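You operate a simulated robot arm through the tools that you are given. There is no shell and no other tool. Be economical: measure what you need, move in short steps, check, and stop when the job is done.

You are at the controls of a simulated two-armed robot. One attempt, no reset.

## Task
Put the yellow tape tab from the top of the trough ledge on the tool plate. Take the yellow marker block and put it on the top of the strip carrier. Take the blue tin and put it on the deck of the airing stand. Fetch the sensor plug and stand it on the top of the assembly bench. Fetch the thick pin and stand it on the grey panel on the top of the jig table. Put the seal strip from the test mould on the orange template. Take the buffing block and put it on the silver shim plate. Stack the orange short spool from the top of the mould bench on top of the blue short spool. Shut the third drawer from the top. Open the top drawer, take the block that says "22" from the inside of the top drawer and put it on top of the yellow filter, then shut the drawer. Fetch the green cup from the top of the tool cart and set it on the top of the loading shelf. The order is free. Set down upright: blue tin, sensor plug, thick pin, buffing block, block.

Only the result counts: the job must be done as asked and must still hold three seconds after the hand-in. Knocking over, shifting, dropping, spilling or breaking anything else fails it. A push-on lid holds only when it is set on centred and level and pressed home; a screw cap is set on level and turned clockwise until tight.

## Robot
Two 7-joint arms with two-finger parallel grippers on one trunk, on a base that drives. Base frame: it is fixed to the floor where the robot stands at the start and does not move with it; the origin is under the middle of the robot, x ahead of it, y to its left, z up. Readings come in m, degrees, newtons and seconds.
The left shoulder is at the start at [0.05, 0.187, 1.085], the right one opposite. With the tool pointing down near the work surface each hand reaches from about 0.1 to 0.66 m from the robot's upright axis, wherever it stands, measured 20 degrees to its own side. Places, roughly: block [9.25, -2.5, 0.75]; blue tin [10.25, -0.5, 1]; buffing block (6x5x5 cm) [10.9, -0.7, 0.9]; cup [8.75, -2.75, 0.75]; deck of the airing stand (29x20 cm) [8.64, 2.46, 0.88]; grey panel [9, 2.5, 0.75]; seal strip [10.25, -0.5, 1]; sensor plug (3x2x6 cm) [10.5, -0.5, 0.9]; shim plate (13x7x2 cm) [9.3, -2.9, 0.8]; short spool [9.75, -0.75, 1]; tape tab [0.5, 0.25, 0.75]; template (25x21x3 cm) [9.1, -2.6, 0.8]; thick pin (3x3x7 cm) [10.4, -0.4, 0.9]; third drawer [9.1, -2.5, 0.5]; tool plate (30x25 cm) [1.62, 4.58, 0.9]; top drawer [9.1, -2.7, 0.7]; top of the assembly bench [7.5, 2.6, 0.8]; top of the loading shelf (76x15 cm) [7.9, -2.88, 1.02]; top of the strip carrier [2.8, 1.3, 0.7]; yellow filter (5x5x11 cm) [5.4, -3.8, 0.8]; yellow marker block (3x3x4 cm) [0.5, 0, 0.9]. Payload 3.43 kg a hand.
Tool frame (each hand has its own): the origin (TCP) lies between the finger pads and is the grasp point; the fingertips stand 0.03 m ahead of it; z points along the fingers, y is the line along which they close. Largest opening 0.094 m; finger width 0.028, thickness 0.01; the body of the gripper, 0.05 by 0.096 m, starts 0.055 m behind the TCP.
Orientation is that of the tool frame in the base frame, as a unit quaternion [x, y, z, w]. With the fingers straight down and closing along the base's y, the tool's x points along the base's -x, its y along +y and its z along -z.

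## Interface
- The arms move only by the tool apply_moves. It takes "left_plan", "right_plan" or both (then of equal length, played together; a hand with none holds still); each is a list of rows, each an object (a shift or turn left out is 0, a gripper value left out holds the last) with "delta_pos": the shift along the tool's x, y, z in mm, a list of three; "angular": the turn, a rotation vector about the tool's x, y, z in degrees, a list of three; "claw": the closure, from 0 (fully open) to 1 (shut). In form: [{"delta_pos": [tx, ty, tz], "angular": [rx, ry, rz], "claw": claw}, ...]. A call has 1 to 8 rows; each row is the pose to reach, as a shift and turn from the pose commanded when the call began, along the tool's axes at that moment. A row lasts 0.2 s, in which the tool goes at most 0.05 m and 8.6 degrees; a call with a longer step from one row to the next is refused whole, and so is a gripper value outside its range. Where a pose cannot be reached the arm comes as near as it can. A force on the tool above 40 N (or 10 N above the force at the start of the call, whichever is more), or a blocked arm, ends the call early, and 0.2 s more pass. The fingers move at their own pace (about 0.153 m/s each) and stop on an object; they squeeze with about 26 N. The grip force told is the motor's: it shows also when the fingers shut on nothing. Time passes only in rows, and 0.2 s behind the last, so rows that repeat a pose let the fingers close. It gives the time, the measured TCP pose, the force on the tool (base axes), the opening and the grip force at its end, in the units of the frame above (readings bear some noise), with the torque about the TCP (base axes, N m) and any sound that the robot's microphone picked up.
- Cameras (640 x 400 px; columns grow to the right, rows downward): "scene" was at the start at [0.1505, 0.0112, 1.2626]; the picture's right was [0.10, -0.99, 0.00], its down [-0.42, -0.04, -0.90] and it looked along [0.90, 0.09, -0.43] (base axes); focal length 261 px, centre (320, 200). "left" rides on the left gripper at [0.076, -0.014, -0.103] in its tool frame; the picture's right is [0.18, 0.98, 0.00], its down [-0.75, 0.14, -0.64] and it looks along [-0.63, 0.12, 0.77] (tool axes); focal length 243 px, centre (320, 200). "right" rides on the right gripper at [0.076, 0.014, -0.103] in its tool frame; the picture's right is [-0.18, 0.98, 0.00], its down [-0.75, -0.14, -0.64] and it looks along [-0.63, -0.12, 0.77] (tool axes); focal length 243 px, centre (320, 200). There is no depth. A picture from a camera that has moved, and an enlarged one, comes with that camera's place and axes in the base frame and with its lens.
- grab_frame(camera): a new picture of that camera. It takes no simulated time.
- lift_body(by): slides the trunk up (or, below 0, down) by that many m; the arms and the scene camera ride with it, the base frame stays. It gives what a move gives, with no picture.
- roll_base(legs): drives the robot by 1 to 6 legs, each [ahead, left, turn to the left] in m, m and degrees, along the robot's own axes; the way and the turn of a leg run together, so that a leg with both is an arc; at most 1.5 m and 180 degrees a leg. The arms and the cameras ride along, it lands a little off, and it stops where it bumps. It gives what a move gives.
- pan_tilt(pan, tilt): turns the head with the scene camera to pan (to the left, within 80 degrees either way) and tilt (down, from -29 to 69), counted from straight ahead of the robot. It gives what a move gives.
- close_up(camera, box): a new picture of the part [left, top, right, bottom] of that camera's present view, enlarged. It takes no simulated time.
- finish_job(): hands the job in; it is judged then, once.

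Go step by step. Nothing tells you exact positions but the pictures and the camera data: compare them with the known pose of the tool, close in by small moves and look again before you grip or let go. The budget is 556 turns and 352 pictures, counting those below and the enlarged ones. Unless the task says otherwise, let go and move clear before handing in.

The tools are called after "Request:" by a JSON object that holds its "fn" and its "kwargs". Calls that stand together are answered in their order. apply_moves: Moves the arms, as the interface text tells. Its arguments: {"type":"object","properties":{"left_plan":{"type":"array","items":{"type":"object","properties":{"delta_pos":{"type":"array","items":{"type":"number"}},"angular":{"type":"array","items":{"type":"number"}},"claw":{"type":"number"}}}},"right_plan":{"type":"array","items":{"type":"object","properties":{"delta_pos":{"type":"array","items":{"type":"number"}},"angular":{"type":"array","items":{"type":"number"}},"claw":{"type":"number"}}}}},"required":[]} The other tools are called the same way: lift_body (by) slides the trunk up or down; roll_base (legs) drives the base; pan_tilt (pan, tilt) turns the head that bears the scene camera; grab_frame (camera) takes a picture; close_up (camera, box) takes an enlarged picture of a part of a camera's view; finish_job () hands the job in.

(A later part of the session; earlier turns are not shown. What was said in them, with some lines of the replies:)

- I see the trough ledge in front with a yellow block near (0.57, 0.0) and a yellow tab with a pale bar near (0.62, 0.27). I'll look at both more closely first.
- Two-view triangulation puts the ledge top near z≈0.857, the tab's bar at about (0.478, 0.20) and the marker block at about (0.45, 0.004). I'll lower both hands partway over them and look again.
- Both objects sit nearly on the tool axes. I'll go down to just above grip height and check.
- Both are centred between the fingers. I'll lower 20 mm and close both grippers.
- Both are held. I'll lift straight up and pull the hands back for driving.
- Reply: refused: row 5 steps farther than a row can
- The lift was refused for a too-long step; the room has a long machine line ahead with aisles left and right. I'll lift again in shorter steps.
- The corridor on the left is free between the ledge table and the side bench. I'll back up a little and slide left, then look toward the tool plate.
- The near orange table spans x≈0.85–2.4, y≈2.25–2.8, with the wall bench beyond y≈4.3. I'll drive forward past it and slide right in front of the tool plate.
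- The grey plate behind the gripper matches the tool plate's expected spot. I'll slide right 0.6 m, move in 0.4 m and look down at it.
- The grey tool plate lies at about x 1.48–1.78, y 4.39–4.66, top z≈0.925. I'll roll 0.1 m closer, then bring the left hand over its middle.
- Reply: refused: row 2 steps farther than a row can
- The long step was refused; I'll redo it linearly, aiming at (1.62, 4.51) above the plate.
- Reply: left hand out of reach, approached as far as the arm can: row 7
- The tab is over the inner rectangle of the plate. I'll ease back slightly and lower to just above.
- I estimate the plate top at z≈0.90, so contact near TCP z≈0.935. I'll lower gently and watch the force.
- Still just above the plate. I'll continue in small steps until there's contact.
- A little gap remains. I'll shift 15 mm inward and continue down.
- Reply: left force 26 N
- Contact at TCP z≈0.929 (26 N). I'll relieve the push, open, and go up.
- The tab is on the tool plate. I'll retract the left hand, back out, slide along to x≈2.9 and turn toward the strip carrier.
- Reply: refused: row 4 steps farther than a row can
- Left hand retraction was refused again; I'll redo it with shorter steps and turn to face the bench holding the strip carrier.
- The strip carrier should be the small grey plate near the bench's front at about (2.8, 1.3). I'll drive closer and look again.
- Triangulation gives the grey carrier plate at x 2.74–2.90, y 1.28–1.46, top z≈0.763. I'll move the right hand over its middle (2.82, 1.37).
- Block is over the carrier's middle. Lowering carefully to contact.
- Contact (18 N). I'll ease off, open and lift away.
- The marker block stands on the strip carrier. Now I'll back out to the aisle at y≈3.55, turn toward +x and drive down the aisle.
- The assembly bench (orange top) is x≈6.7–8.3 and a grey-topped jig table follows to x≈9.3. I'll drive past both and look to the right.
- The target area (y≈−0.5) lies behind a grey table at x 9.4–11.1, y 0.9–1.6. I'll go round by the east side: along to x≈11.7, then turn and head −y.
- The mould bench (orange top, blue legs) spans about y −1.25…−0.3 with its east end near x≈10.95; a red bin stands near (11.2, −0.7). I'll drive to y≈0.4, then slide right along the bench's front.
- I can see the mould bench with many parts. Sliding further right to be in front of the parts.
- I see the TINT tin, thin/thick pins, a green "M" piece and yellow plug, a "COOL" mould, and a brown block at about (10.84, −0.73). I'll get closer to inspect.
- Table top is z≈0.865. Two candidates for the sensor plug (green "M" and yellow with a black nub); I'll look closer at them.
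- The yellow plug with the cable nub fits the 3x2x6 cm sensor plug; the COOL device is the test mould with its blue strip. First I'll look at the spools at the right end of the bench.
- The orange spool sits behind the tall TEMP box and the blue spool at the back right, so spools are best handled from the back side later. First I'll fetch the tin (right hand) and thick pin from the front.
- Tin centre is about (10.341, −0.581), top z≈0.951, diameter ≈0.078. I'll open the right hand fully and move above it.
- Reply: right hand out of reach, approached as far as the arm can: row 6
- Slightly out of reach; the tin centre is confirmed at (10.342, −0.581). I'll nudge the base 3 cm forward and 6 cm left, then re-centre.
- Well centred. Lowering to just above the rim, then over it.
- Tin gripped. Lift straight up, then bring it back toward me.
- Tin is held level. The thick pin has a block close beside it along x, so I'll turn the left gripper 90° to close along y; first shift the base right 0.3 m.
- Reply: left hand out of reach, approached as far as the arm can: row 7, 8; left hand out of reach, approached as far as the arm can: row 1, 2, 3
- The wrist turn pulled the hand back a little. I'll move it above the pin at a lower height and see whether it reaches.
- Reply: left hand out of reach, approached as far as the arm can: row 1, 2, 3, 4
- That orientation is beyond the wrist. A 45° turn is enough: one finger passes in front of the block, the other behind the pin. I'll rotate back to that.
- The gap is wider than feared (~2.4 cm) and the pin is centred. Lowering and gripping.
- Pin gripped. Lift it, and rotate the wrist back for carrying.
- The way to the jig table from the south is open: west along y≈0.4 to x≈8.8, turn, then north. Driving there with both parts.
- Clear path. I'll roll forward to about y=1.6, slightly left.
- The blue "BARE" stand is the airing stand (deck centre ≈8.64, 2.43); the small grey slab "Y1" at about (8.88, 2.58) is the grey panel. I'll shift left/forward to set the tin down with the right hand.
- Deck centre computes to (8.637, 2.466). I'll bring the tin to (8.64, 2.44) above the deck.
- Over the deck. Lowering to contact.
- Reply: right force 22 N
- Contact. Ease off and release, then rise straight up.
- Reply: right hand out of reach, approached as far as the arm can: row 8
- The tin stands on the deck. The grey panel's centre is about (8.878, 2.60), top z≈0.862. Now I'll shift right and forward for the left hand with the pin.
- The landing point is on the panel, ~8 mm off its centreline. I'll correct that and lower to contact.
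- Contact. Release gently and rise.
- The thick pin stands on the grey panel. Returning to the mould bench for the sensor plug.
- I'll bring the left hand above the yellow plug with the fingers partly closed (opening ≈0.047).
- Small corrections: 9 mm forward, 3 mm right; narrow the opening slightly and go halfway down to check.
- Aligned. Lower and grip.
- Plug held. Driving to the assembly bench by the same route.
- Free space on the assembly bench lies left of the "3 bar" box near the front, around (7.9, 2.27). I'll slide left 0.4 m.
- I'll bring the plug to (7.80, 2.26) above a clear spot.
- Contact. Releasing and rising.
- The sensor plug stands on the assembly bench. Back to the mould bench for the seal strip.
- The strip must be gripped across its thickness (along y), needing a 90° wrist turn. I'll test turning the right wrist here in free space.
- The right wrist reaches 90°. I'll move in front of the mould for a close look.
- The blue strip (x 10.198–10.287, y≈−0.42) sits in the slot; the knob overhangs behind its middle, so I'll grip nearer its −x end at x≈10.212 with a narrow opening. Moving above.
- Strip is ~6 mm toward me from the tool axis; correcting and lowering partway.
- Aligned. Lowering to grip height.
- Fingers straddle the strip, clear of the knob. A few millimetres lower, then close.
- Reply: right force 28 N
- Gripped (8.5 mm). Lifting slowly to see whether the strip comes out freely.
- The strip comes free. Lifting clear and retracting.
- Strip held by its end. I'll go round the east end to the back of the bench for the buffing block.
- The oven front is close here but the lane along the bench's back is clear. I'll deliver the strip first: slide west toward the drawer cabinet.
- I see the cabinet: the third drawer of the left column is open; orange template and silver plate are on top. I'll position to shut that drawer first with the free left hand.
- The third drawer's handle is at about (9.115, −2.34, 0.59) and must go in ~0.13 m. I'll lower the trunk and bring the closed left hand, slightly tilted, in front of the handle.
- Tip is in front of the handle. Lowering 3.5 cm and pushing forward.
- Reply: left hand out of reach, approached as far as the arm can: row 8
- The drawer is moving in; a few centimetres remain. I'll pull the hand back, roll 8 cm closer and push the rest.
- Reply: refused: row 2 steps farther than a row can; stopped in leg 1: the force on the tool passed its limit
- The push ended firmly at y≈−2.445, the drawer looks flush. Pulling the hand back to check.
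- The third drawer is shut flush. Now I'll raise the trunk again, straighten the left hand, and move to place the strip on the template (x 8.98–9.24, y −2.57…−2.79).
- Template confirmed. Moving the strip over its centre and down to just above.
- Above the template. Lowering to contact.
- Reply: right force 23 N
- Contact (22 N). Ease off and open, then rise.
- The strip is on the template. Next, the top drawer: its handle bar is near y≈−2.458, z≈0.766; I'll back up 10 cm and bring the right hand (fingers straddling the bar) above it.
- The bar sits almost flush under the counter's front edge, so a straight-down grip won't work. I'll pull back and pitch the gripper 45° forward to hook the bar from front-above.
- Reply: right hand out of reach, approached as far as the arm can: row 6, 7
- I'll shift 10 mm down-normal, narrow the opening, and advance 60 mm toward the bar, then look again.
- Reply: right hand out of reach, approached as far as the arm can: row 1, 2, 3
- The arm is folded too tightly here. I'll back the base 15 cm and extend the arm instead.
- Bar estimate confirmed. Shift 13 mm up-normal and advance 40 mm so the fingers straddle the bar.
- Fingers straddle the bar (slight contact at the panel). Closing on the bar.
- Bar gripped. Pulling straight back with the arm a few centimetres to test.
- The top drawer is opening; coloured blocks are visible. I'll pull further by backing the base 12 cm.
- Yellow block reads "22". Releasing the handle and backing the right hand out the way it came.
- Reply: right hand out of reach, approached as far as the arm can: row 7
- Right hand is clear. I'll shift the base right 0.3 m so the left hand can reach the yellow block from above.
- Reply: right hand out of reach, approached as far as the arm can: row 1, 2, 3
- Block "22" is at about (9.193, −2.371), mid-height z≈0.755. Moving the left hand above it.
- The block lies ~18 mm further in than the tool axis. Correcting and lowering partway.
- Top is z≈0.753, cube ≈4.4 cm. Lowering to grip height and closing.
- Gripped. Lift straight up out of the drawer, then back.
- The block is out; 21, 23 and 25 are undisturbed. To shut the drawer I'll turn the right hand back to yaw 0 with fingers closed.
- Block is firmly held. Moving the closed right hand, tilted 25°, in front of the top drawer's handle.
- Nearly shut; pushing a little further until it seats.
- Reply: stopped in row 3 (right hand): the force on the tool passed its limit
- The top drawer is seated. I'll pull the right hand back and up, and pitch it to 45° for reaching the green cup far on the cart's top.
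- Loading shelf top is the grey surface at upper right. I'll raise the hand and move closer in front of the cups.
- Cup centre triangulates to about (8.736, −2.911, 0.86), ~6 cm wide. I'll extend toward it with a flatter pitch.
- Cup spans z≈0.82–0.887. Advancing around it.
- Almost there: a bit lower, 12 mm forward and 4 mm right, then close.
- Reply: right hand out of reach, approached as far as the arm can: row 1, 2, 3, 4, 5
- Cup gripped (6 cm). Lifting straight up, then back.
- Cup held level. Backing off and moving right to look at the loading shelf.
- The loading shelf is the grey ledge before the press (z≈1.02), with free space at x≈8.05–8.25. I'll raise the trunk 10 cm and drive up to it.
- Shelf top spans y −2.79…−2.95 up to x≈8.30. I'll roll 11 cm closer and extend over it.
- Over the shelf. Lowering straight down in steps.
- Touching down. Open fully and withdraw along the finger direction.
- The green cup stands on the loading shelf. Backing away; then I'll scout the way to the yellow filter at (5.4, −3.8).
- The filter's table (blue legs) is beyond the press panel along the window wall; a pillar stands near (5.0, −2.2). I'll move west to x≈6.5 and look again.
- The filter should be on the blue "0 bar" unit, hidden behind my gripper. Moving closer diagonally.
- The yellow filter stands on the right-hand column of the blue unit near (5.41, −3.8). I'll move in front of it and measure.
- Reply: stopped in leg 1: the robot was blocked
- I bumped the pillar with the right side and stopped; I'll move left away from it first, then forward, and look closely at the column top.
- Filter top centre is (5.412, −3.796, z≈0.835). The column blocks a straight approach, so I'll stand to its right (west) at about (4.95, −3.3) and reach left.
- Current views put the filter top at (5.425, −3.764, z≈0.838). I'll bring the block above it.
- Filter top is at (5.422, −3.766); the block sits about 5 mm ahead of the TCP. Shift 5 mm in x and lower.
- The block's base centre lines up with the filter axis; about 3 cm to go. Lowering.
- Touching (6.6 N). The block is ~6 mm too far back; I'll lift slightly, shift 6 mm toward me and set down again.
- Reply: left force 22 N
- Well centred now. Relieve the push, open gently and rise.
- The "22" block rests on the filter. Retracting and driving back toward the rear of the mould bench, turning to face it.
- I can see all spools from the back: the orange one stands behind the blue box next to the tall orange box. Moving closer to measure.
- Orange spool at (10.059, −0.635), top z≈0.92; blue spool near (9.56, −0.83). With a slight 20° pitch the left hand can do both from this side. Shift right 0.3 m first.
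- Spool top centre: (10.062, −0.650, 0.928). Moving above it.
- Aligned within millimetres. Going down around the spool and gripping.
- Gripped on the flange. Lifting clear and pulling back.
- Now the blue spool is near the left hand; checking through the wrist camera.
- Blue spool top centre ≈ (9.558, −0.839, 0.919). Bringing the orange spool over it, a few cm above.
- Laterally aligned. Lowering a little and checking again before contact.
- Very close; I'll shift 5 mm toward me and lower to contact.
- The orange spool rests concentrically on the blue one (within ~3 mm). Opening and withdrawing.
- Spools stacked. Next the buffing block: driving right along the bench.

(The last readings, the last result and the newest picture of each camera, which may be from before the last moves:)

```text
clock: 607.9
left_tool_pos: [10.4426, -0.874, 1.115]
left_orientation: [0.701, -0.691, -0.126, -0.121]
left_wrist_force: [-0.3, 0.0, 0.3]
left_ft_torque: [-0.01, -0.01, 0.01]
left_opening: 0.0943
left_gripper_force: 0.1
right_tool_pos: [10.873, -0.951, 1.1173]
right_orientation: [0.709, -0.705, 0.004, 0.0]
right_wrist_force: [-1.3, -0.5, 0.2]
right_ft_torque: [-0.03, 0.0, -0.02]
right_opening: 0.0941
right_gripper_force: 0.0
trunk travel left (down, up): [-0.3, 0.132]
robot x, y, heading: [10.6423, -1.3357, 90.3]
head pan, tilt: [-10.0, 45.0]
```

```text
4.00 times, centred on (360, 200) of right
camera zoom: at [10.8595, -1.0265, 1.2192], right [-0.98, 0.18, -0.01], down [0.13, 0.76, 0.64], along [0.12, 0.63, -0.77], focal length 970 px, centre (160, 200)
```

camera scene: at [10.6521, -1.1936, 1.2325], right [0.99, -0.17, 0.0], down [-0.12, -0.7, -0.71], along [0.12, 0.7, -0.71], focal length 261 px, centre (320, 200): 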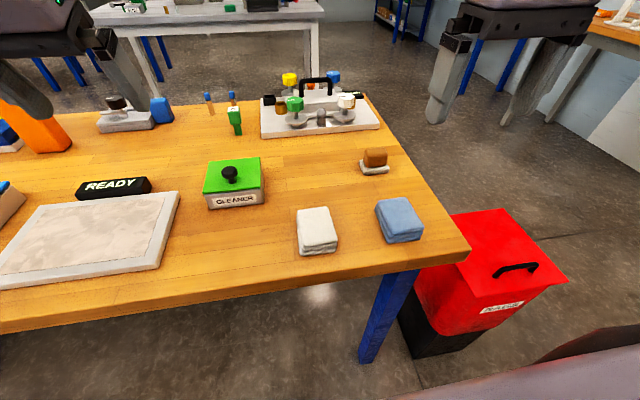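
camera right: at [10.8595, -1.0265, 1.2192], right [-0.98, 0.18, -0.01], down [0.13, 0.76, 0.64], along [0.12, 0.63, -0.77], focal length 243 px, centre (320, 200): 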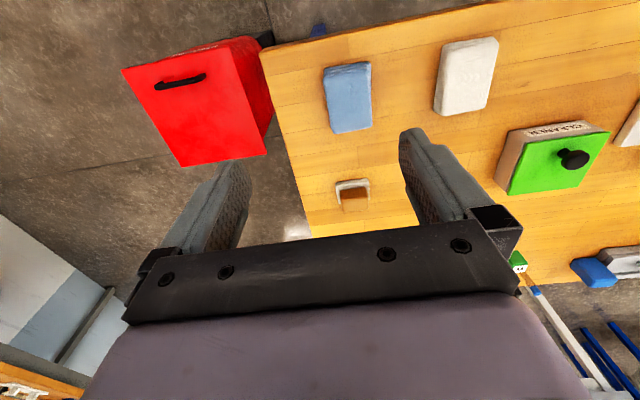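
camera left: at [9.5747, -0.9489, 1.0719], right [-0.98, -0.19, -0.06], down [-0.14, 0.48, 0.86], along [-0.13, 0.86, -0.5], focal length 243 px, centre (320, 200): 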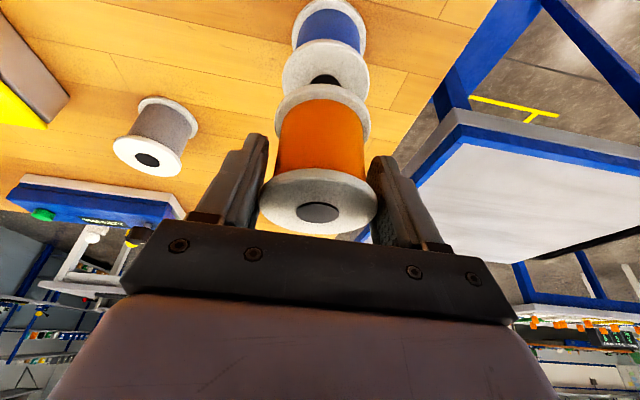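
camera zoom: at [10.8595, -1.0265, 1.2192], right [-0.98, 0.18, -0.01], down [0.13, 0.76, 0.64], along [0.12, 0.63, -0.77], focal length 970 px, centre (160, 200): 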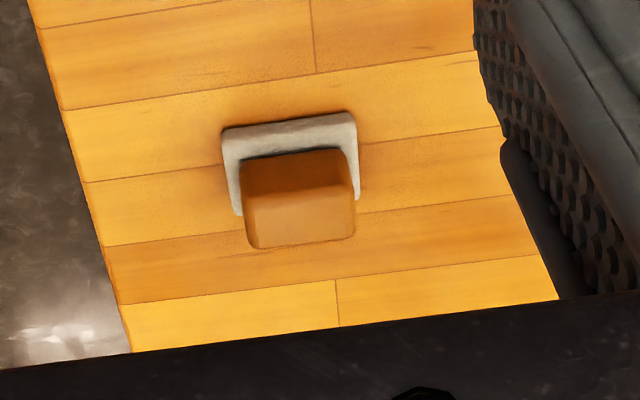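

It's one piece: brown handle on a pale felt base; top centre (10.851, −0.750, 0.906). Moving the right hand above it.

Request:
{"fn": "apply_moves", "kwargs": {"right_plan": [{"delta_pos": [-34, 4, 25]}, {"delta_pos": [-67, 8, 50]}, {"delta_pos": [-100, 11, 75]}, {"delta_pos": [-134, 15, 100]}, {"delta_pos": [-168, 19, 125]}, {"delta_pos": [-201, 22, 145]}]}}

Request:
{"fn": "grab_frame", "kwargs": {"camera": "right"}}

Request:
{"fn": "close_up", "kwargs": {"camera": "scene", "box": [310, 80, 450, 200]}}

```text
clock: 609.3
left_tool_pos: [10.4421, -0.8728, 1.1163]
left_orientation: [0.701, -0.692, -0.126, -0.121]
left_wrist_force: [0.3, -0.2, -0.3]
left_ft_torque: [0.02, -0.01, 0.0]
left_opening: 0.0943
left_gripper_force: 0.0
right_tool_pos: [10.8494, -0.7518, 0.971]
right_orientation: [0.71, -0.704, 0.004, 0.001]
right_wrist_force: [-0.1, 0.1, -0.4]
right_ft_torque: [-0.04, 0.02, 0.04]
right_opening: 0.0939
right_gripper_force: 0.1
trunk travel left (down, up): [-0.3, 0.132]
robot x, y, heading: [10.6408, -1.3329, 90.2]
head pan, tilt: [-10.0, 45.0]
```

```text
103 pictures are left
camera right: at [10.8358, -0.8262, 1.0726], right [-0.98, 0.18, -0.01], down [0.13, 0.76, 0.64], along [0.12, 0.63, -0.77], focal length 243 px, centre (320, 200)
```

right: 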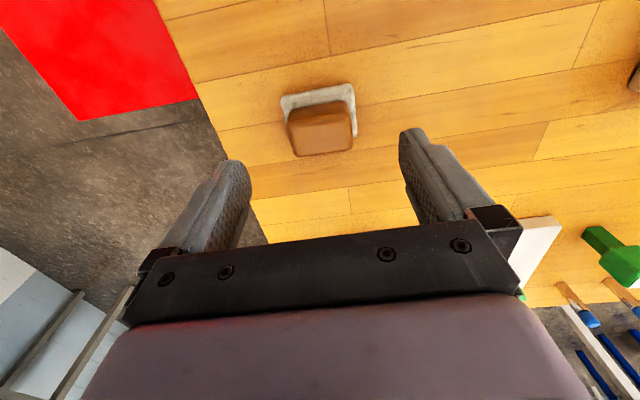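

```text
3.33 times, centred on (380, 140) of scene
camera zoom: at [10.6519, -1.1933, 1.2325], right [0.99, -0.17, 0.0], down [-0.12, -0.7, -0.71], along [0.12, 0.7, -0.71], focal length 871 px, centre (120, 400)
```

zoom: 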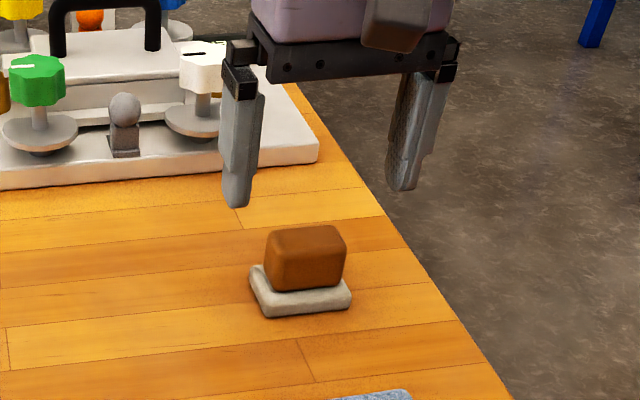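

Centred. Lowering and gripping.

Request:
{"fn": "apply_moves", "kwargs": {"right_plan": [{"delta_pos": [0, 0, 25]}, {"delta_pos": [0, 0, 48]}, {"delta_pos": [0, 0, 66]}, {"delta_pos": [0, 0, 66], "claw": 1}, {"delta_pos": [0, 0, 66], "claw": 1}, {"delta_pos": [0, 0, 66], "claw": 1}]}}

Request:
{"fn": "grab_frame", "kwargs": {"camera": "right"}}

```text
clock: 610.7
left_tool_pos: [10.443, -0.8739, 1.1157]
left_orientation: [0.701, -0.691, -0.127, -0.121]
left_wrist_force: [0.2, 1.0, 0.1]
left_ft_torque: [0.0, 0.0, 0.04]
left_opening: 0.094
left_gripper_force: 0.1
right_tool_pos: [10.8518, -0.7524, 0.9033]
right_orientation: [0.71, -0.704, 0.004, -0.001]
right_wrist_force: [-0.6, 0.9, 0.3]
right_ft_torque: [0.03, 0.04, -0.01]
right_opening: 0.0517
right_gripper_force: 25.9
trunk travel left (down, up): [-0.3, 0.132]
robot x, y, heading: [10.6379, -1.3341, 90.1]
head pan, tilt: [-10.0, 45.0]
```

```text
101 pictures are left
camera right: at [10.837, -0.8279, 1.0069], right [-0.98, 0.18, -0.01], down [0.13, 0.76, 0.64], along [0.12, 0.63, -0.77], focal length 243 px, centre (320, 200)
```

right: 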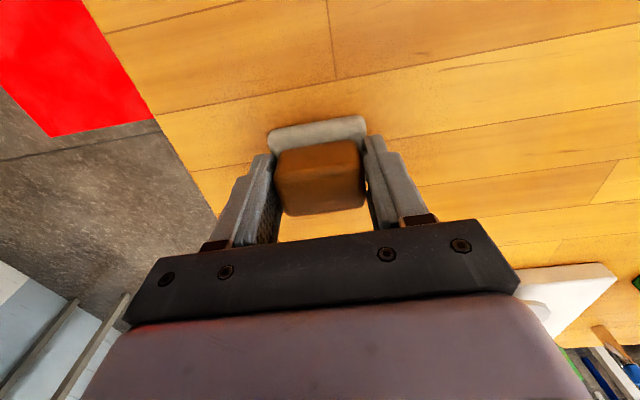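

Buffing block gripped. Lifting and retracting, then driving round to the cart's east side for the silver shim plate.

Request:
{"fn": "apply_moves", "kwargs": {"right_plan": [{"delta_pos": [0, 0, -45]}, {"delta_pos": [0, 0, -90]}, {"delta_pos": [0, 0, -135]}, {"delta_pos": [0, 0, -180]}, {"delta_pos": [40, 0, -205]}, {"delta_pos": [85, 0, -215]}, {"delta_pos": [130, 0, -220]}, {"delta_pos": [175, 0, -220]}], "left_plan": [{"delta_pos": [10, 0, 0], "angular": [0, 4, 0]}, {"delta_pos": [20, 0, 0], "angular": [0, 8, 0]}, {"delta_pos": [30, 0, 0], "angular": [0, 12, 0]}, {"delta_pos": [40, 0, 0], "angular": [0, 16, 0]}, {"delta_pos": [50, 0, 0], "angular": [0, 20, 0]}, {"delta_pos": [60, 0, 0], "angular": [0, 20, 0]}, {"delta_pos": [60, 0, 0], "angular": [0, 20, 0]}, {"delta_pos": [60, 0, 0], "angular": [0, 20, 0]}]}}

Request:
{"fn": "roll_base", "kwargs": {"legs": [[-0.35, 0, 0], [0, 0.6, 0], [0, 0, 90]]}}

Request:
{"fn": "pan_tilt", "kwargs": {"pan": 45, "tilt": 25}}

Request:
{"fn": "grab_frame", "kwargs": {"camera": "scene"}}

Request:
{"fn": "grab_frame", "kwargs": {"camera": "right"}}

```text
clock: 612.5
left_tool_pos: [10.4421, -0.9314, 1.0949]
left_orientation: [0.712, -0.702, -0.003, 0.0]
left_wrist_force: [0.1, 0.9, 0.8]
left_ft_torque: [0.0, -0.02, 0.01]
left_opening: 0.0938
left_gripper_force: 0.0
right_tool_pos: [10.85, -0.9271, 1.1263]
right_orientation: [0.709, -0.706, 0.003, -0.001]
right_wrist_force: [0.6, -0.1, -0.1]
right_ft_torque: [0.0, -0.01, -0.01]
right_opening: 0.0514
right_gripper_force: 26.1
trunk travel left (down, up): [-0.3, 0.132]
robot x, y, heading: [10.6366, -1.33, 90.2]
head pan, tilt: [-10.0, 45.0]
```

```text
clock: 621.5
left_tool_pos: [9.6396, -1.8787, 1.0941]
left_orientation: [1.0, 0.001, -0.002, 0.004]
left_wrist_force: [0.2, -0.1, 0.1]
left_ft_torque: [0.01, 0.0, 0.03]
left_opening: 0.0942
left_gripper_force: 0.0
right_tool_pos: [9.6395, -1.4718, 1.1257]
right_orientation: [1.0, -0.003, 0.003, -0.003]
right_wrist_force: [0.1, 0.4, -1.5]
right_ft_torque: [-0.02, 0.02, 0.0]
right_opening: 0.0519
right_gripper_force: 25.6
trunk travel left (down, up): [-0.3, 0.132]
robot x, y, heading: [10.0427, -1.6888, 179.6]
head pan, tilt: [-10.0, 45.0]
```

```text
clock: 622.8
left_tool_pos: [9.64, -1.8788, 1.0943]
left_orientation: [1.0, 0.001, -0.003, 0.003]
left_wrist_force: [0.2, -0.7, 0.0]
left_ft_torque: [0.01, 0.01, 0.01]
left_opening: 0.0944
left_gripper_force: 0.2
right_tool_pos: [9.6405, -1.4717, 1.126]
right_orientation: [1.0, -0.002, 0.003, -0.002]
right_wrist_force: [-0.2, 0.2, -1.1]
right_ft_torque: [-0.03, -0.01, 0.02]
right_opening: 0.0516
right_gripper_force: 26.5
trunk travel left (down, up): [-0.3, 0.132]
robot x, y, heading: [10.0494, -1.6887, 179.6]
head pan, tilt: [45.0, 25.0]
```

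```text
100 pictures are left
camera scene: at [9.9211, -1.7502, 1.263], right [-0.7, 0.71, 0.0], down [0.3, 0.3, -0.91], along [-0.64, -0.64, -0.42], focal length 261 px, centre (320, 200)
```

scene: 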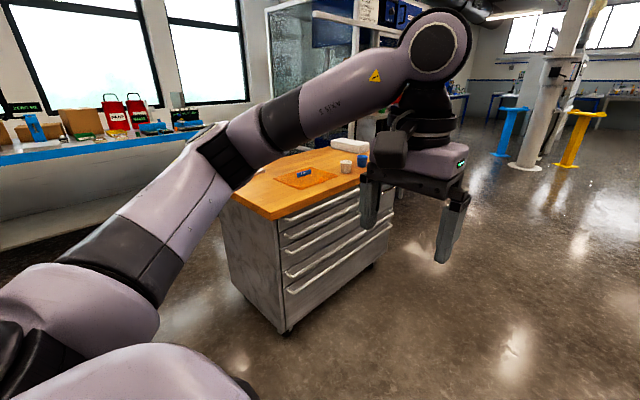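

```text
99 pictures are left
camera right: at [9.7145, -1.4863, 1.2286], right [-0.19, -0.98, -0.01], down [-0.76, 0.14, 0.64], along [-0.63, 0.13, -0.77], focal length 243 px, centre (320, 200)
```

right: 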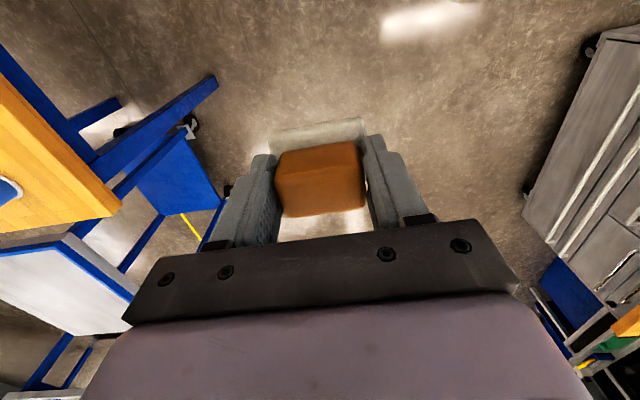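

Request:
{"fn": "pan_tilt", "kwargs": {"pan": 80, "tilt": 30}}

Request:
{"fn": "grab_frame", "kwargs": {"camera": "scene"}}

```text
clock: 623.8
left_tool_pos: [9.6391, -1.8788, 1.0949]
left_orientation: [1.0, 0.001, -0.002, 0.002]
left_wrist_force: [-0.1, 0.5, 0.3]
left_ft_torque: [-0.01, 0.02, -0.01]
left_opening: 0.0941
left_gripper_force: 0.0
right_tool_pos: [9.6394, -1.4717, 1.1261]
right_orientation: [1.0, -0.003, 0.002, -0.003]
right_wrist_force: [-0.4, -0.4, -0.9]
right_ft_torque: [0.04, 0.03, -0.01]
right_opening: 0.0517
right_gripper_force: 26.2
trunk travel left (down, up): [-0.3, 0.132]
robot x, y, heading: [10.0434, -1.6895, 179.8]
head pan, tilt: [80.0, 30.0]
```

```text
98 pictures are left
camera scene: at [9.9704, -1.7745, 1.2551], right [-0.98, 0.18, 0.0], down [0.09, 0.49, -0.87], along [-0.16, -0.85, -0.5], focal length 261 px, centre (320, 200)
```

scene: 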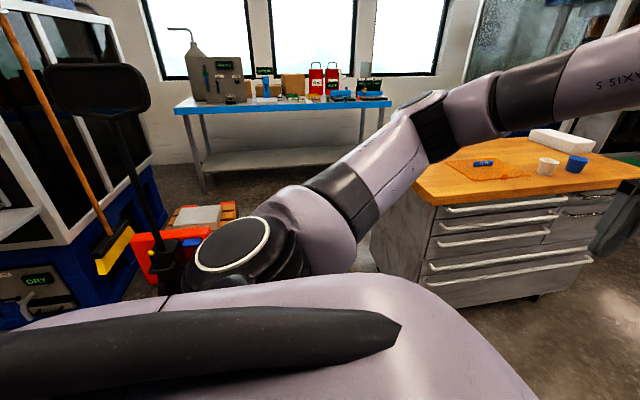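

The pallet jack stays at x≥10.27, so x≈9.84 is clear. Sliding in beside the cart.

Request:
{"fn": "roll_base", "kwargs": {"legs": [[0.19, 0, 0.2], [0, 1.0, 0], [0, 0.35, 0]]}}

Request:
{"fn": "pan_tilt", "kwargs": {"pan": -10, "tilt": 42}}

Request:
{"fn": "grab_frame", "kwargs": {"camera": "scene"}}

Request:
{"fn": "grab_frame", "kwargs": {"camera": "right"}}

```text
clock: 632.0
left_tool_pos: [9.4527, -3.2364, 1.095]
left_orientation: [1.0, 0.002, -0.002, 0.002]
left_wrist_force: [-0.2, -0.2, 0.1]
left_ft_torque: [0.01, 0.0, -0.03]
left_opening: 0.0944
left_gripper_force: 0.1
right_tool_pos: [9.4517, -2.8295, 1.1257]
right_orientation: [1.0, -0.002, 0.002, -0.002]
right_wrist_force: [0.0, 0.0, -0.7]
right_ft_torque: [-0.02, 0.0, -0.02]
right_opening: 0.0516
right_gripper_force: 25.4
trunk travel left (down, up): [-0.3, 0.132]
robot x, y, heading: [9.8588, -3.0456, 179.6]
head pan, tilt: [80.0, 30.0]
```

```text
clock: 633.7
left_tool_pos: [9.4529, -3.2367, 1.0948]
left_orientation: [1.0, 0.001, -0.002, 0.002]
left_wrist_force: [0.2, 0.7, 0.7]
left_ft_torque: [0.03, -0.01, 0.01]
left_opening: 0.0938
left_gripper_force: 0.0
right_tool_pos: [9.4522, -2.8277, 1.1264]
right_orientation: [1.0, -0.002, 0.002, -0.002]
right_wrist_force: [-0.8, 0.1, -1.1]
right_ft_torque: [0.0, 0.02, 0.02]
right_opening: 0.0519
right_gripper_force: 25.8
trunk travel left (down, up): [-0.3, 0.132]
robot x, y, heading: [9.8572, -3.0464, 179.8]
head pan, tilt: [-10.0, 42.0]
```

```text
97 pictures are left
camera scene: at [9.7171, -3.0282, 1.2368], right [0.18, 0.98, 0.0], down [0.66, -0.12, -0.74], along [-0.73, 0.13, -0.67], focal length 261 px, centre (320, 200)
```

scene: 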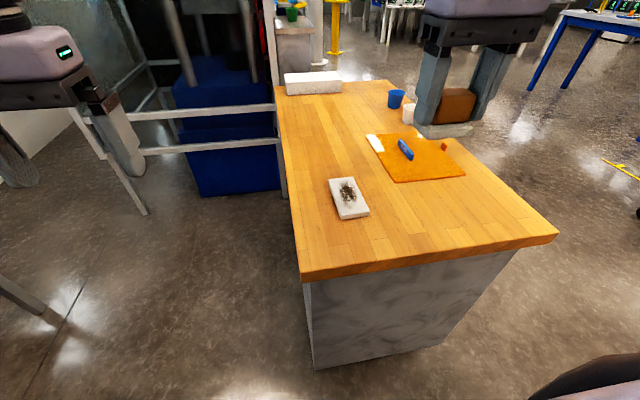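

```text
96 pictures are left
camera right: at [9.5269, -2.8441, 1.2286], right [-0.19, -0.98, -0.01], down [-0.76, 0.14, 0.64], along [-0.63, 0.12, -0.77], focal length 243 px, centre (320, 200)
```

right: 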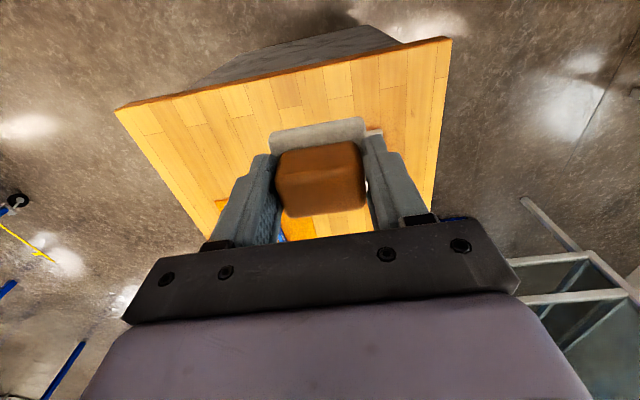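

Request:
{"fn": "close_up", "kwargs": {"camera": "scene", "box": [300, 150, 400, 240]}}

```text
4.44 times, centred on (350, 195) of scene
camera zoom: at [9.7171, -3.0282, 1.2368], right [0.18, 0.98, 0.0], down [0.66, -0.12, -0.74], along [-0.73, 0.13, -0.67], focal length 1161 px, centre (187, 222)
```

zoom: 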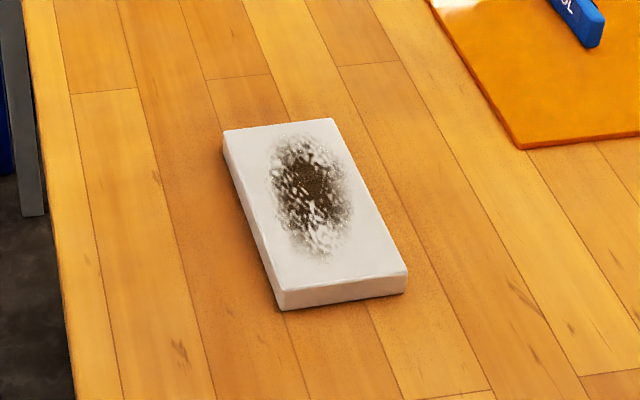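

The shim plate is centred at (9.281, −2.886), ~13 cm along x and 7 cm along y. Moving the buffing block above it.

Request:
{"fn": "apply_moves", "kwargs": {"right_plan": [{"delta_pos": [-29, 10, 32]}, {"delta_pos": [-57, 19, 65]}, {"delta_pos": [-86, 29, 98]}, {"delta_pos": [-114, 39, 130]}, {"delta_pos": [-143, 48, 160]}, {"delta_pos": [-171, 58, 190]}]}}

Request:
{"fn": "grab_frame", "kwargs": {"camera": "right"}}

Request:
{"fn": "close_up", "kwargs": {"camera": "scene", "box": [290, 120, 420, 240]}}

```text
clock: 635.1
left_tool_pos: [9.4522, -3.2377, 1.0942]
left_orientation: [1.0, 0.002, -0.002, 0.003]
left_wrist_force: [-0.3, 0.7, -0.5]
left_ft_torque: [0.01, 0.0, 0.02]
left_opening: 0.0941
left_gripper_force: 0.1
right_tool_pos: [9.2804, -2.8856, 0.9321]
right_orientation: [1.0, -0.002, 0.003, -0.003]
right_wrist_force: [0.7, -1.1, -1.2]
right_ft_torque: [0.0, -0.02, 0.0]
right_opening: 0.0516
right_gripper_force: 26.0
trunk travel left (down, up): [-0.3, 0.132]
robot x, y, heading: [9.8558, -3.0467, 179.6]
head pan, tilt: [-10.0, 42.0]
```

```text
94 pictures are left
camera right: at [9.3555, -2.901, 1.0353], right [-0.19, -0.98, -0.01], down [-0.76, 0.14, 0.64], along [-0.63, 0.13, -0.77], focal length 243 px, centre (320, 200)
```

right: 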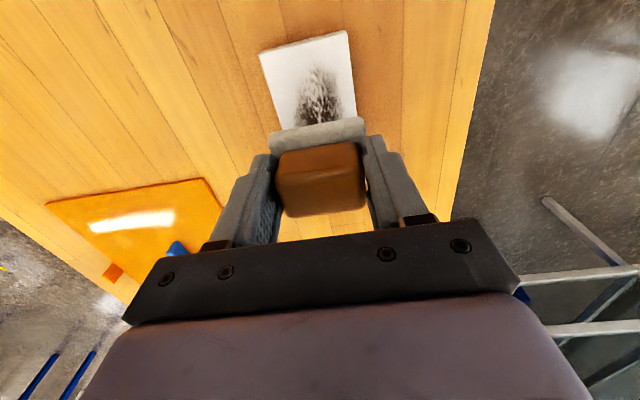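

```text
3.33 times, centred on (355, 180) of scene
camera zoom: at [9.7167, -3.0284, 1.2368], right [0.18, 0.98, 0.0], down [0.66, -0.12, -0.74], along [-0.73, 0.13, -0.67], focal length 871 px, centre (203, 267)
```

zoom: 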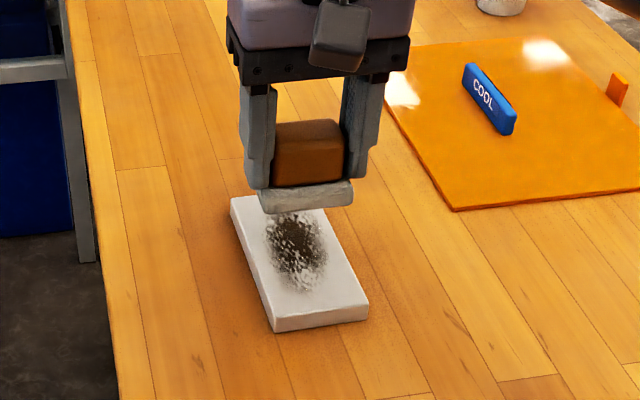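

Lined up (2 mm tweak). Lowering to contact.

Request:
{"fn": "apply_moves", "kwargs": {"right_plan": [{"delta_pos": [0, -2, 15]}, {"delta_pos": [0, -2, 28]}, {"delta_pos": [0, -2, 36]}, {"delta_pos": [0, -2, 40]}, {"delta_pos": [0, -2, 44]}]}}

Request:
{"fn": "close_up", "kwargs": {"camera": "scene", "box": [290, 120, 420, 240]}}

```text
clock: 636.3
left_tool_pos: [9.4533, -3.2365, 1.0947]
left_orientation: [1.0, 0.002, -0.001, 0.002]
left_wrist_force: [0.3, -0.4, 0.3]
left_ft_torque: [0.01, 0.01, 0.0]
left_opening: 0.0941
left_gripper_force: 0.0
right_tool_pos: [9.2809, -2.8828, 0.8888]
right_orientation: [1.0, -0.002, 0.002, -0.003]
right_wrist_force: [-0.5, 0.0, -0.6]
right_ft_torque: [0.0, -0.01, 0.0]
right_opening: 0.0518
right_gripper_force: 26.2
trunk travel left (down, up): [-0.3, 0.132]
robot x, y, heading: [9.8568, -3.0409, 180.0]
head pan, tilt: [-10.0, 42.0]
```

```text
3.33 times, centred on (355, 180) of scene
camera zoom: at [9.717, -3.0281, 1.2368], right [0.18, 0.98, 0.0], down [0.66, -0.12, -0.74], along [-0.73, 0.13, -0.67], focal length 871 px, centre (203, 267)
```

zoom: 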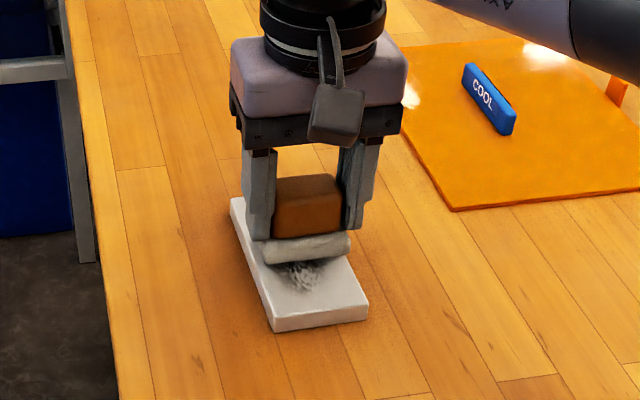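

Request:
{"fn": "apply_moves", "kwargs": {"right_plan": [{"delta_pos": [0, 1, 3]}, {"delta_pos": [0, 1, 6]}, {"delta_pos": [0, 1, 9]}, {"delta_pos": [0, 1, 12]}]}}

Request:
{"fn": "close_up", "kwargs": {"camera": "scene", "box": [290, 120, 420, 240]}}

```text
clock: 637.3
left_tool_pos: [9.4534, -3.2366, 1.0951]
left_orientation: [1.0, 0.002, -0.002, 0.003]
left_wrist_force: [0.0, 0.1, -0.9]
left_ft_torque: [0.01, 0.02, -0.03]
left_opening: 0.0941
left_gripper_force: 0.0
right_tool_pos: [9.2811, -2.8845, 0.8792]
right_orientation: [1.0, -0.002, 0.002, -0.002]
right_wrist_force: [0.4, 0.1, 5.1]
right_ft_torque: [-0.13, 0.0, 0.03]
right_opening: 0.0515
right_gripper_force: 25.7
trunk travel left (down, up): [-0.3, 0.132]
robot x, y, heading: [9.8581, -3.0436, 180.0]
head pan, tilt: [-10.0, 42.0]
```

```text
3.33 times, centred on (355, 180) of scene
camera zoom: at [9.7176, -3.0281, 1.237], right [0.18, 0.98, 0.0], down [0.66, -0.12, -0.74], along [-0.73, 0.13, -0.67], focal length 871 px, centre (203, 267)
```

zoom: 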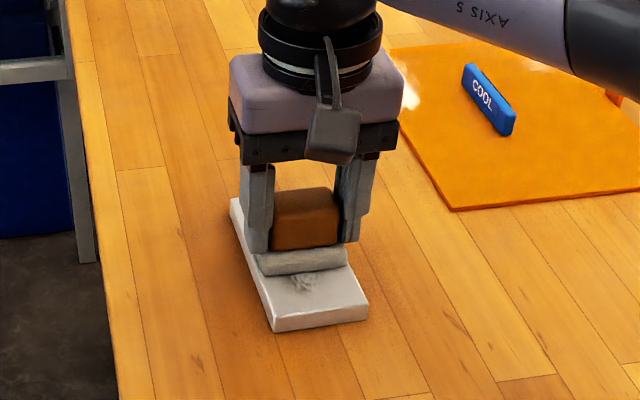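

Contact and well seated. Releasing and rising.

Request:
{"fn": "apply_moves", "kwargs": {"right_plan": [{"delta_pos": [0, 0, -1]}, {"delta_pos": [0, 0, -1], "claw": 0.3}, {"delta_pos": [0, 0, -1], "claw": 0.15}, {"delta_pos": [0, 0, -1], "claw": 0.15}, {"delta_pos": [0, 0, -40], "claw": 0.15}, {"delta_pos": [0, 0, -85]}, {"delta_pos": [0, 0, -130]}, {"delta_pos": [30, 0, -165]}]}}

Request:
{"fn": "close_up", "kwargs": {"camera": "scene", "box": [270, 100, 470, 240]}}

```text
clock: 639.1
left_tool_pos: [9.4523, -3.236, 1.0953]
left_orientation: [1.0, 0.002, -0.002, 0.003]
left_wrist_force: [-0.2, -0.7, -0.1]
left_ft_torque: [-0.02, 0.0, -0.01]
left_opening: 0.0941
left_gripper_force: 0.0
right_tool_pos: [9.3108, -2.8865, 1.0444]
right_orientation: [1.0, -0.002, 0.003, -0.003]
right_wrist_force: [0.1, 0.6, 0.5]
right_ft_torque: [-0.03, 0.01, 0.03]
right_opening: 0.0797
right_gripper_force: 0.0
trunk travel left (down, up): [-0.3, 0.132]
robot x, y, heading: [9.8567, -3.0462, 179.6]
head pan, tilt: [-10.0, 42.0]
```

```text
2.86 times, centred on (370, 170) of scene
camera zoom: at [9.7176, -3.028, 1.2369], right [0.18, 0.98, 0.0], down [0.66, -0.12, -0.74], along [-0.73, 0.13, -0.67], focal length 747 px, centre (177, 286)
```

zoom: 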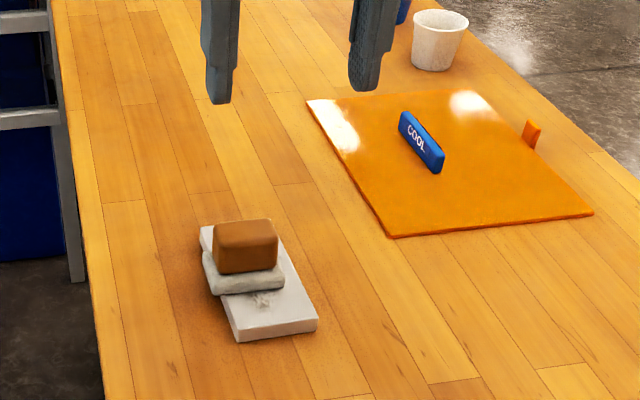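

The buffing block stands on the shim plate. Backing out and checking both drawers from the front.

Request:
{"fn": "apply_moves", "kwargs": {"right_plan": [{"delta_pos": [40, 0, -20]}, {"delta_pos": [80, 0, -40]}, {"delta_pos": [120, 0, -60]}]}}

Request:
{"fn": "roll_base", "kwargs": {"legs": [[0, -1.0, 0], [0, -0.35, 0], [0.3, 0, 0]]}}

Request:
{"fn": "pan_tilt", "kwargs": {"pan": 70, "tilt": 35}}

Request:
{"fn": "grab_frame", "kwargs": {"camera": "scene"}}

```text
clock: 639.9
left_tool_pos: [9.453, -3.2354, 1.0955]
left_orientation: [1.0, 0.001, -0.001, 0.002]
left_wrist_force: [-1.1, 0.6, 0.2]
left_ft_torque: [-0.03, 0.02, -0.02]
left_opening: 0.0939
left_gripper_force: 0.1
right_tool_pos: [9.4313, -2.8835, 1.1045]
right_orientation: [1.0, -0.002, 0.002, -0.002]
right_wrist_force: [-0.7, 0.3, 1.0]
right_ft_torque: [0.01, 0.02, -0.02]
right_opening: 0.0799
right_gripper_force: 0.0
trunk travel left (down, up): [-0.3, 0.132]
robot x, y, heading: [9.8542, -3.0438, 179.8]
head pan, tilt: [-10.0, 42.0]
```

```text
clock: 648.6
left_tool_pos: [9.1618, -1.8721, 1.0951]
left_orientation: [1.0, 0.005, -0.002, 0.003]
left_wrist_force: [-0.2, -0.1, 0.8]
left_ft_torque: [0.01, 0.0, -0.05]
left_opening: 0.094
left_gripper_force: 0.1
right_tool_pos: [9.1394, -1.5189, 1.1034]
right_orientation: [1.0, 0.0, 0.003, -0.003]
right_wrist_force: [-0.2, 0.2, -1.0]
right_ft_torque: [-0.01, -0.01, 0.01]
right_opening: 0.08
right_gripper_force: 0.1
trunk travel left (down, up): [-0.3, 0.132]
robot x, y, heading: [9.5649, -1.6776, -180.0]
head pan, tilt: [-10.0, 42.0]
```

```text
clock: 650.1
left_tool_pos: [9.1627, -1.871, 1.0951]
left_orientation: [1.0, 0.004, -0.002, 0.002]
left_wrist_force: [0.3, 0.0, 0.3]
left_ft_torque: [-0.03, 0.0, 0.0]
left_opening: 0.0939
left_gripper_force: 0.0
right_tool_pos: [9.139, -1.5181, 1.1034]
right_orientation: [1.0, 0.0, 0.003, -0.002]
right_wrist_force: [-0.8, 0.4, 0.2]
right_ft_torque: [-0.03, -0.03, 0.01]
right_opening: 0.0798
right_gripper_force: 0.1
trunk travel left (down, up): [-0.3, 0.132]
robot x, y, heading: [9.5644, -1.6752, -179.8]
head pan, tilt: [70.0, 35.0]
```

```text
89 pictures are left
camera scene: at [9.478, -1.759, 1.2473], right [-0.94, 0.34, 0.0], down [0.2, 0.54, -0.82], along [-0.28, -0.77, -0.57], focal length 261 px, centre (320, 200)
```

scene: 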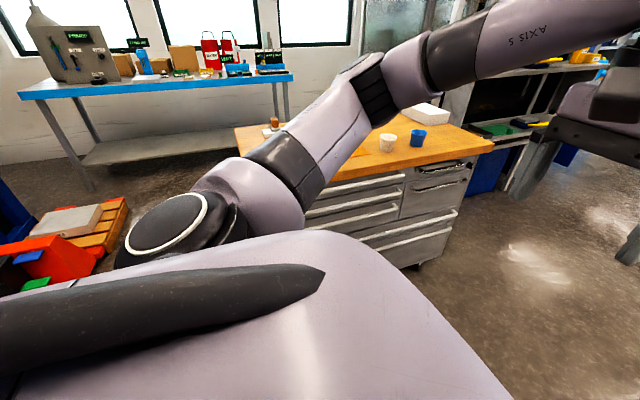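

Request:
{"fn": "roll_base", "kwargs": {"legs": [[0, 0, 90]]}}

Request:
{"fn": "pan_tilt", "kwargs": {"pan": -15, "tilt": 35}}

Request:
{"fn": "close_up", "kwargs": {"camera": "scene", "box": [230, 80, 550, 290]}}

```text
clock: 654.4
left_tool_pos: [9.7584, -2.0809, 1.095]
left_orientation: [0.704, 0.71, 0.001, 0.003]
left_wrist_force: [-0.3, 1.1, 0.7]
left_ft_torque: [-0.02, 0.0, 0.03]
left_opening: 0.0939
left_gripper_force: 0.1
right_tool_pos: [9.4058, -2.1042, 1.1042]
right_orientation: [0.707, 0.707, 0.0, -0.004]
right_wrist_force: [0.1, 0.7, -0.6]
right_ft_torque: [-0.01, 0.03, 0.06]
right_opening: 0.08
right_gripper_force: 0.1
trunk travel left (down, up): [-0.3, 0.132]
robot x, y, heading: [9.5652, -1.6791, -90.0]
head pan, tilt: [70.0, 35.0]
```

```text
clock: 656.0
left_tool_pos: [9.7596, -2.0817, 1.0949]
left_orientation: [0.705, 0.71, 0.001, 0.004]
left_wrist_force: [0.2, 0.3, 0.3]
left_ft_torque: [-0.02, 0.01, -0.02]
left_opening: 0.0941
left_gripper_force: 0.1
right_tool_pos: [9.408, -2.1038, 1.1027]
right_orientation: [0.707, 0.707, -0.001, -0.003]
right_wrist_force: [0.5, -0.8, -0.4]
right_ft_torque: [-0.02, 0.03, -0.01]
right_opening: 0.0798
right_gripper_force: 0.0
trunk travel left (down, up): [-0.3, 0.132]
robot x, y, heading: [9.5662, -1.6785, -90.1]
head pan, tilt: [-15.0, 35.0]
```

```text
1.90 times, centred on (390, 185) of scene
camera zoom: at [9.5438, -1.8196, 1.2473], right [-0.97, 0.26, 0.0], down [0.15, 0.55, -0.82], along [-0.21, -0.79, -0.57], focal length 498 px, centre (187, 229)
```

zoom: 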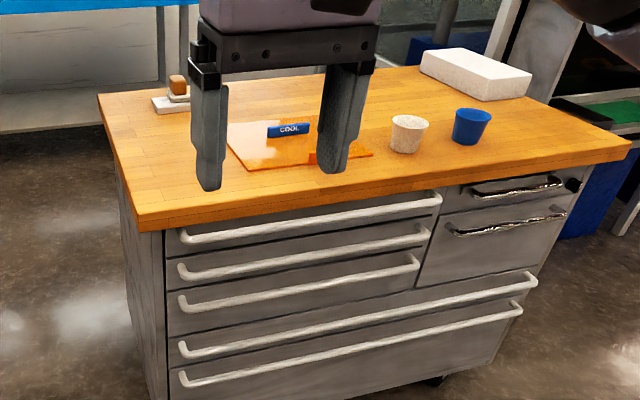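

All drawers are flush and every item has been placed; both hands are empty and clear. Handing in.

Request:
{"fn": "finish_job", "kwargs": {}}

```text
The job is handed in.
```

I placed all the items, shut both drawers and handed the job in. The hand-in gave no result back, so I can't say whether it passed.

- **Sensor plug:** two parts on the mould bench could have fitted that name. I took the yellow one with the black stub on top, because its size matched 3x2x6 cm better than the green "M" piece.
- **Seal strip:** I took this to be the blue bar marked "COOL" in the test mould's slot. It stands on its edge on the orange template.
- **Pillar bump:** on the way to the yellow filter the robot ran into the fixed pillar beside that spot and stopped. I saw nothing knocked over, and the "22" block stayed in the grip.
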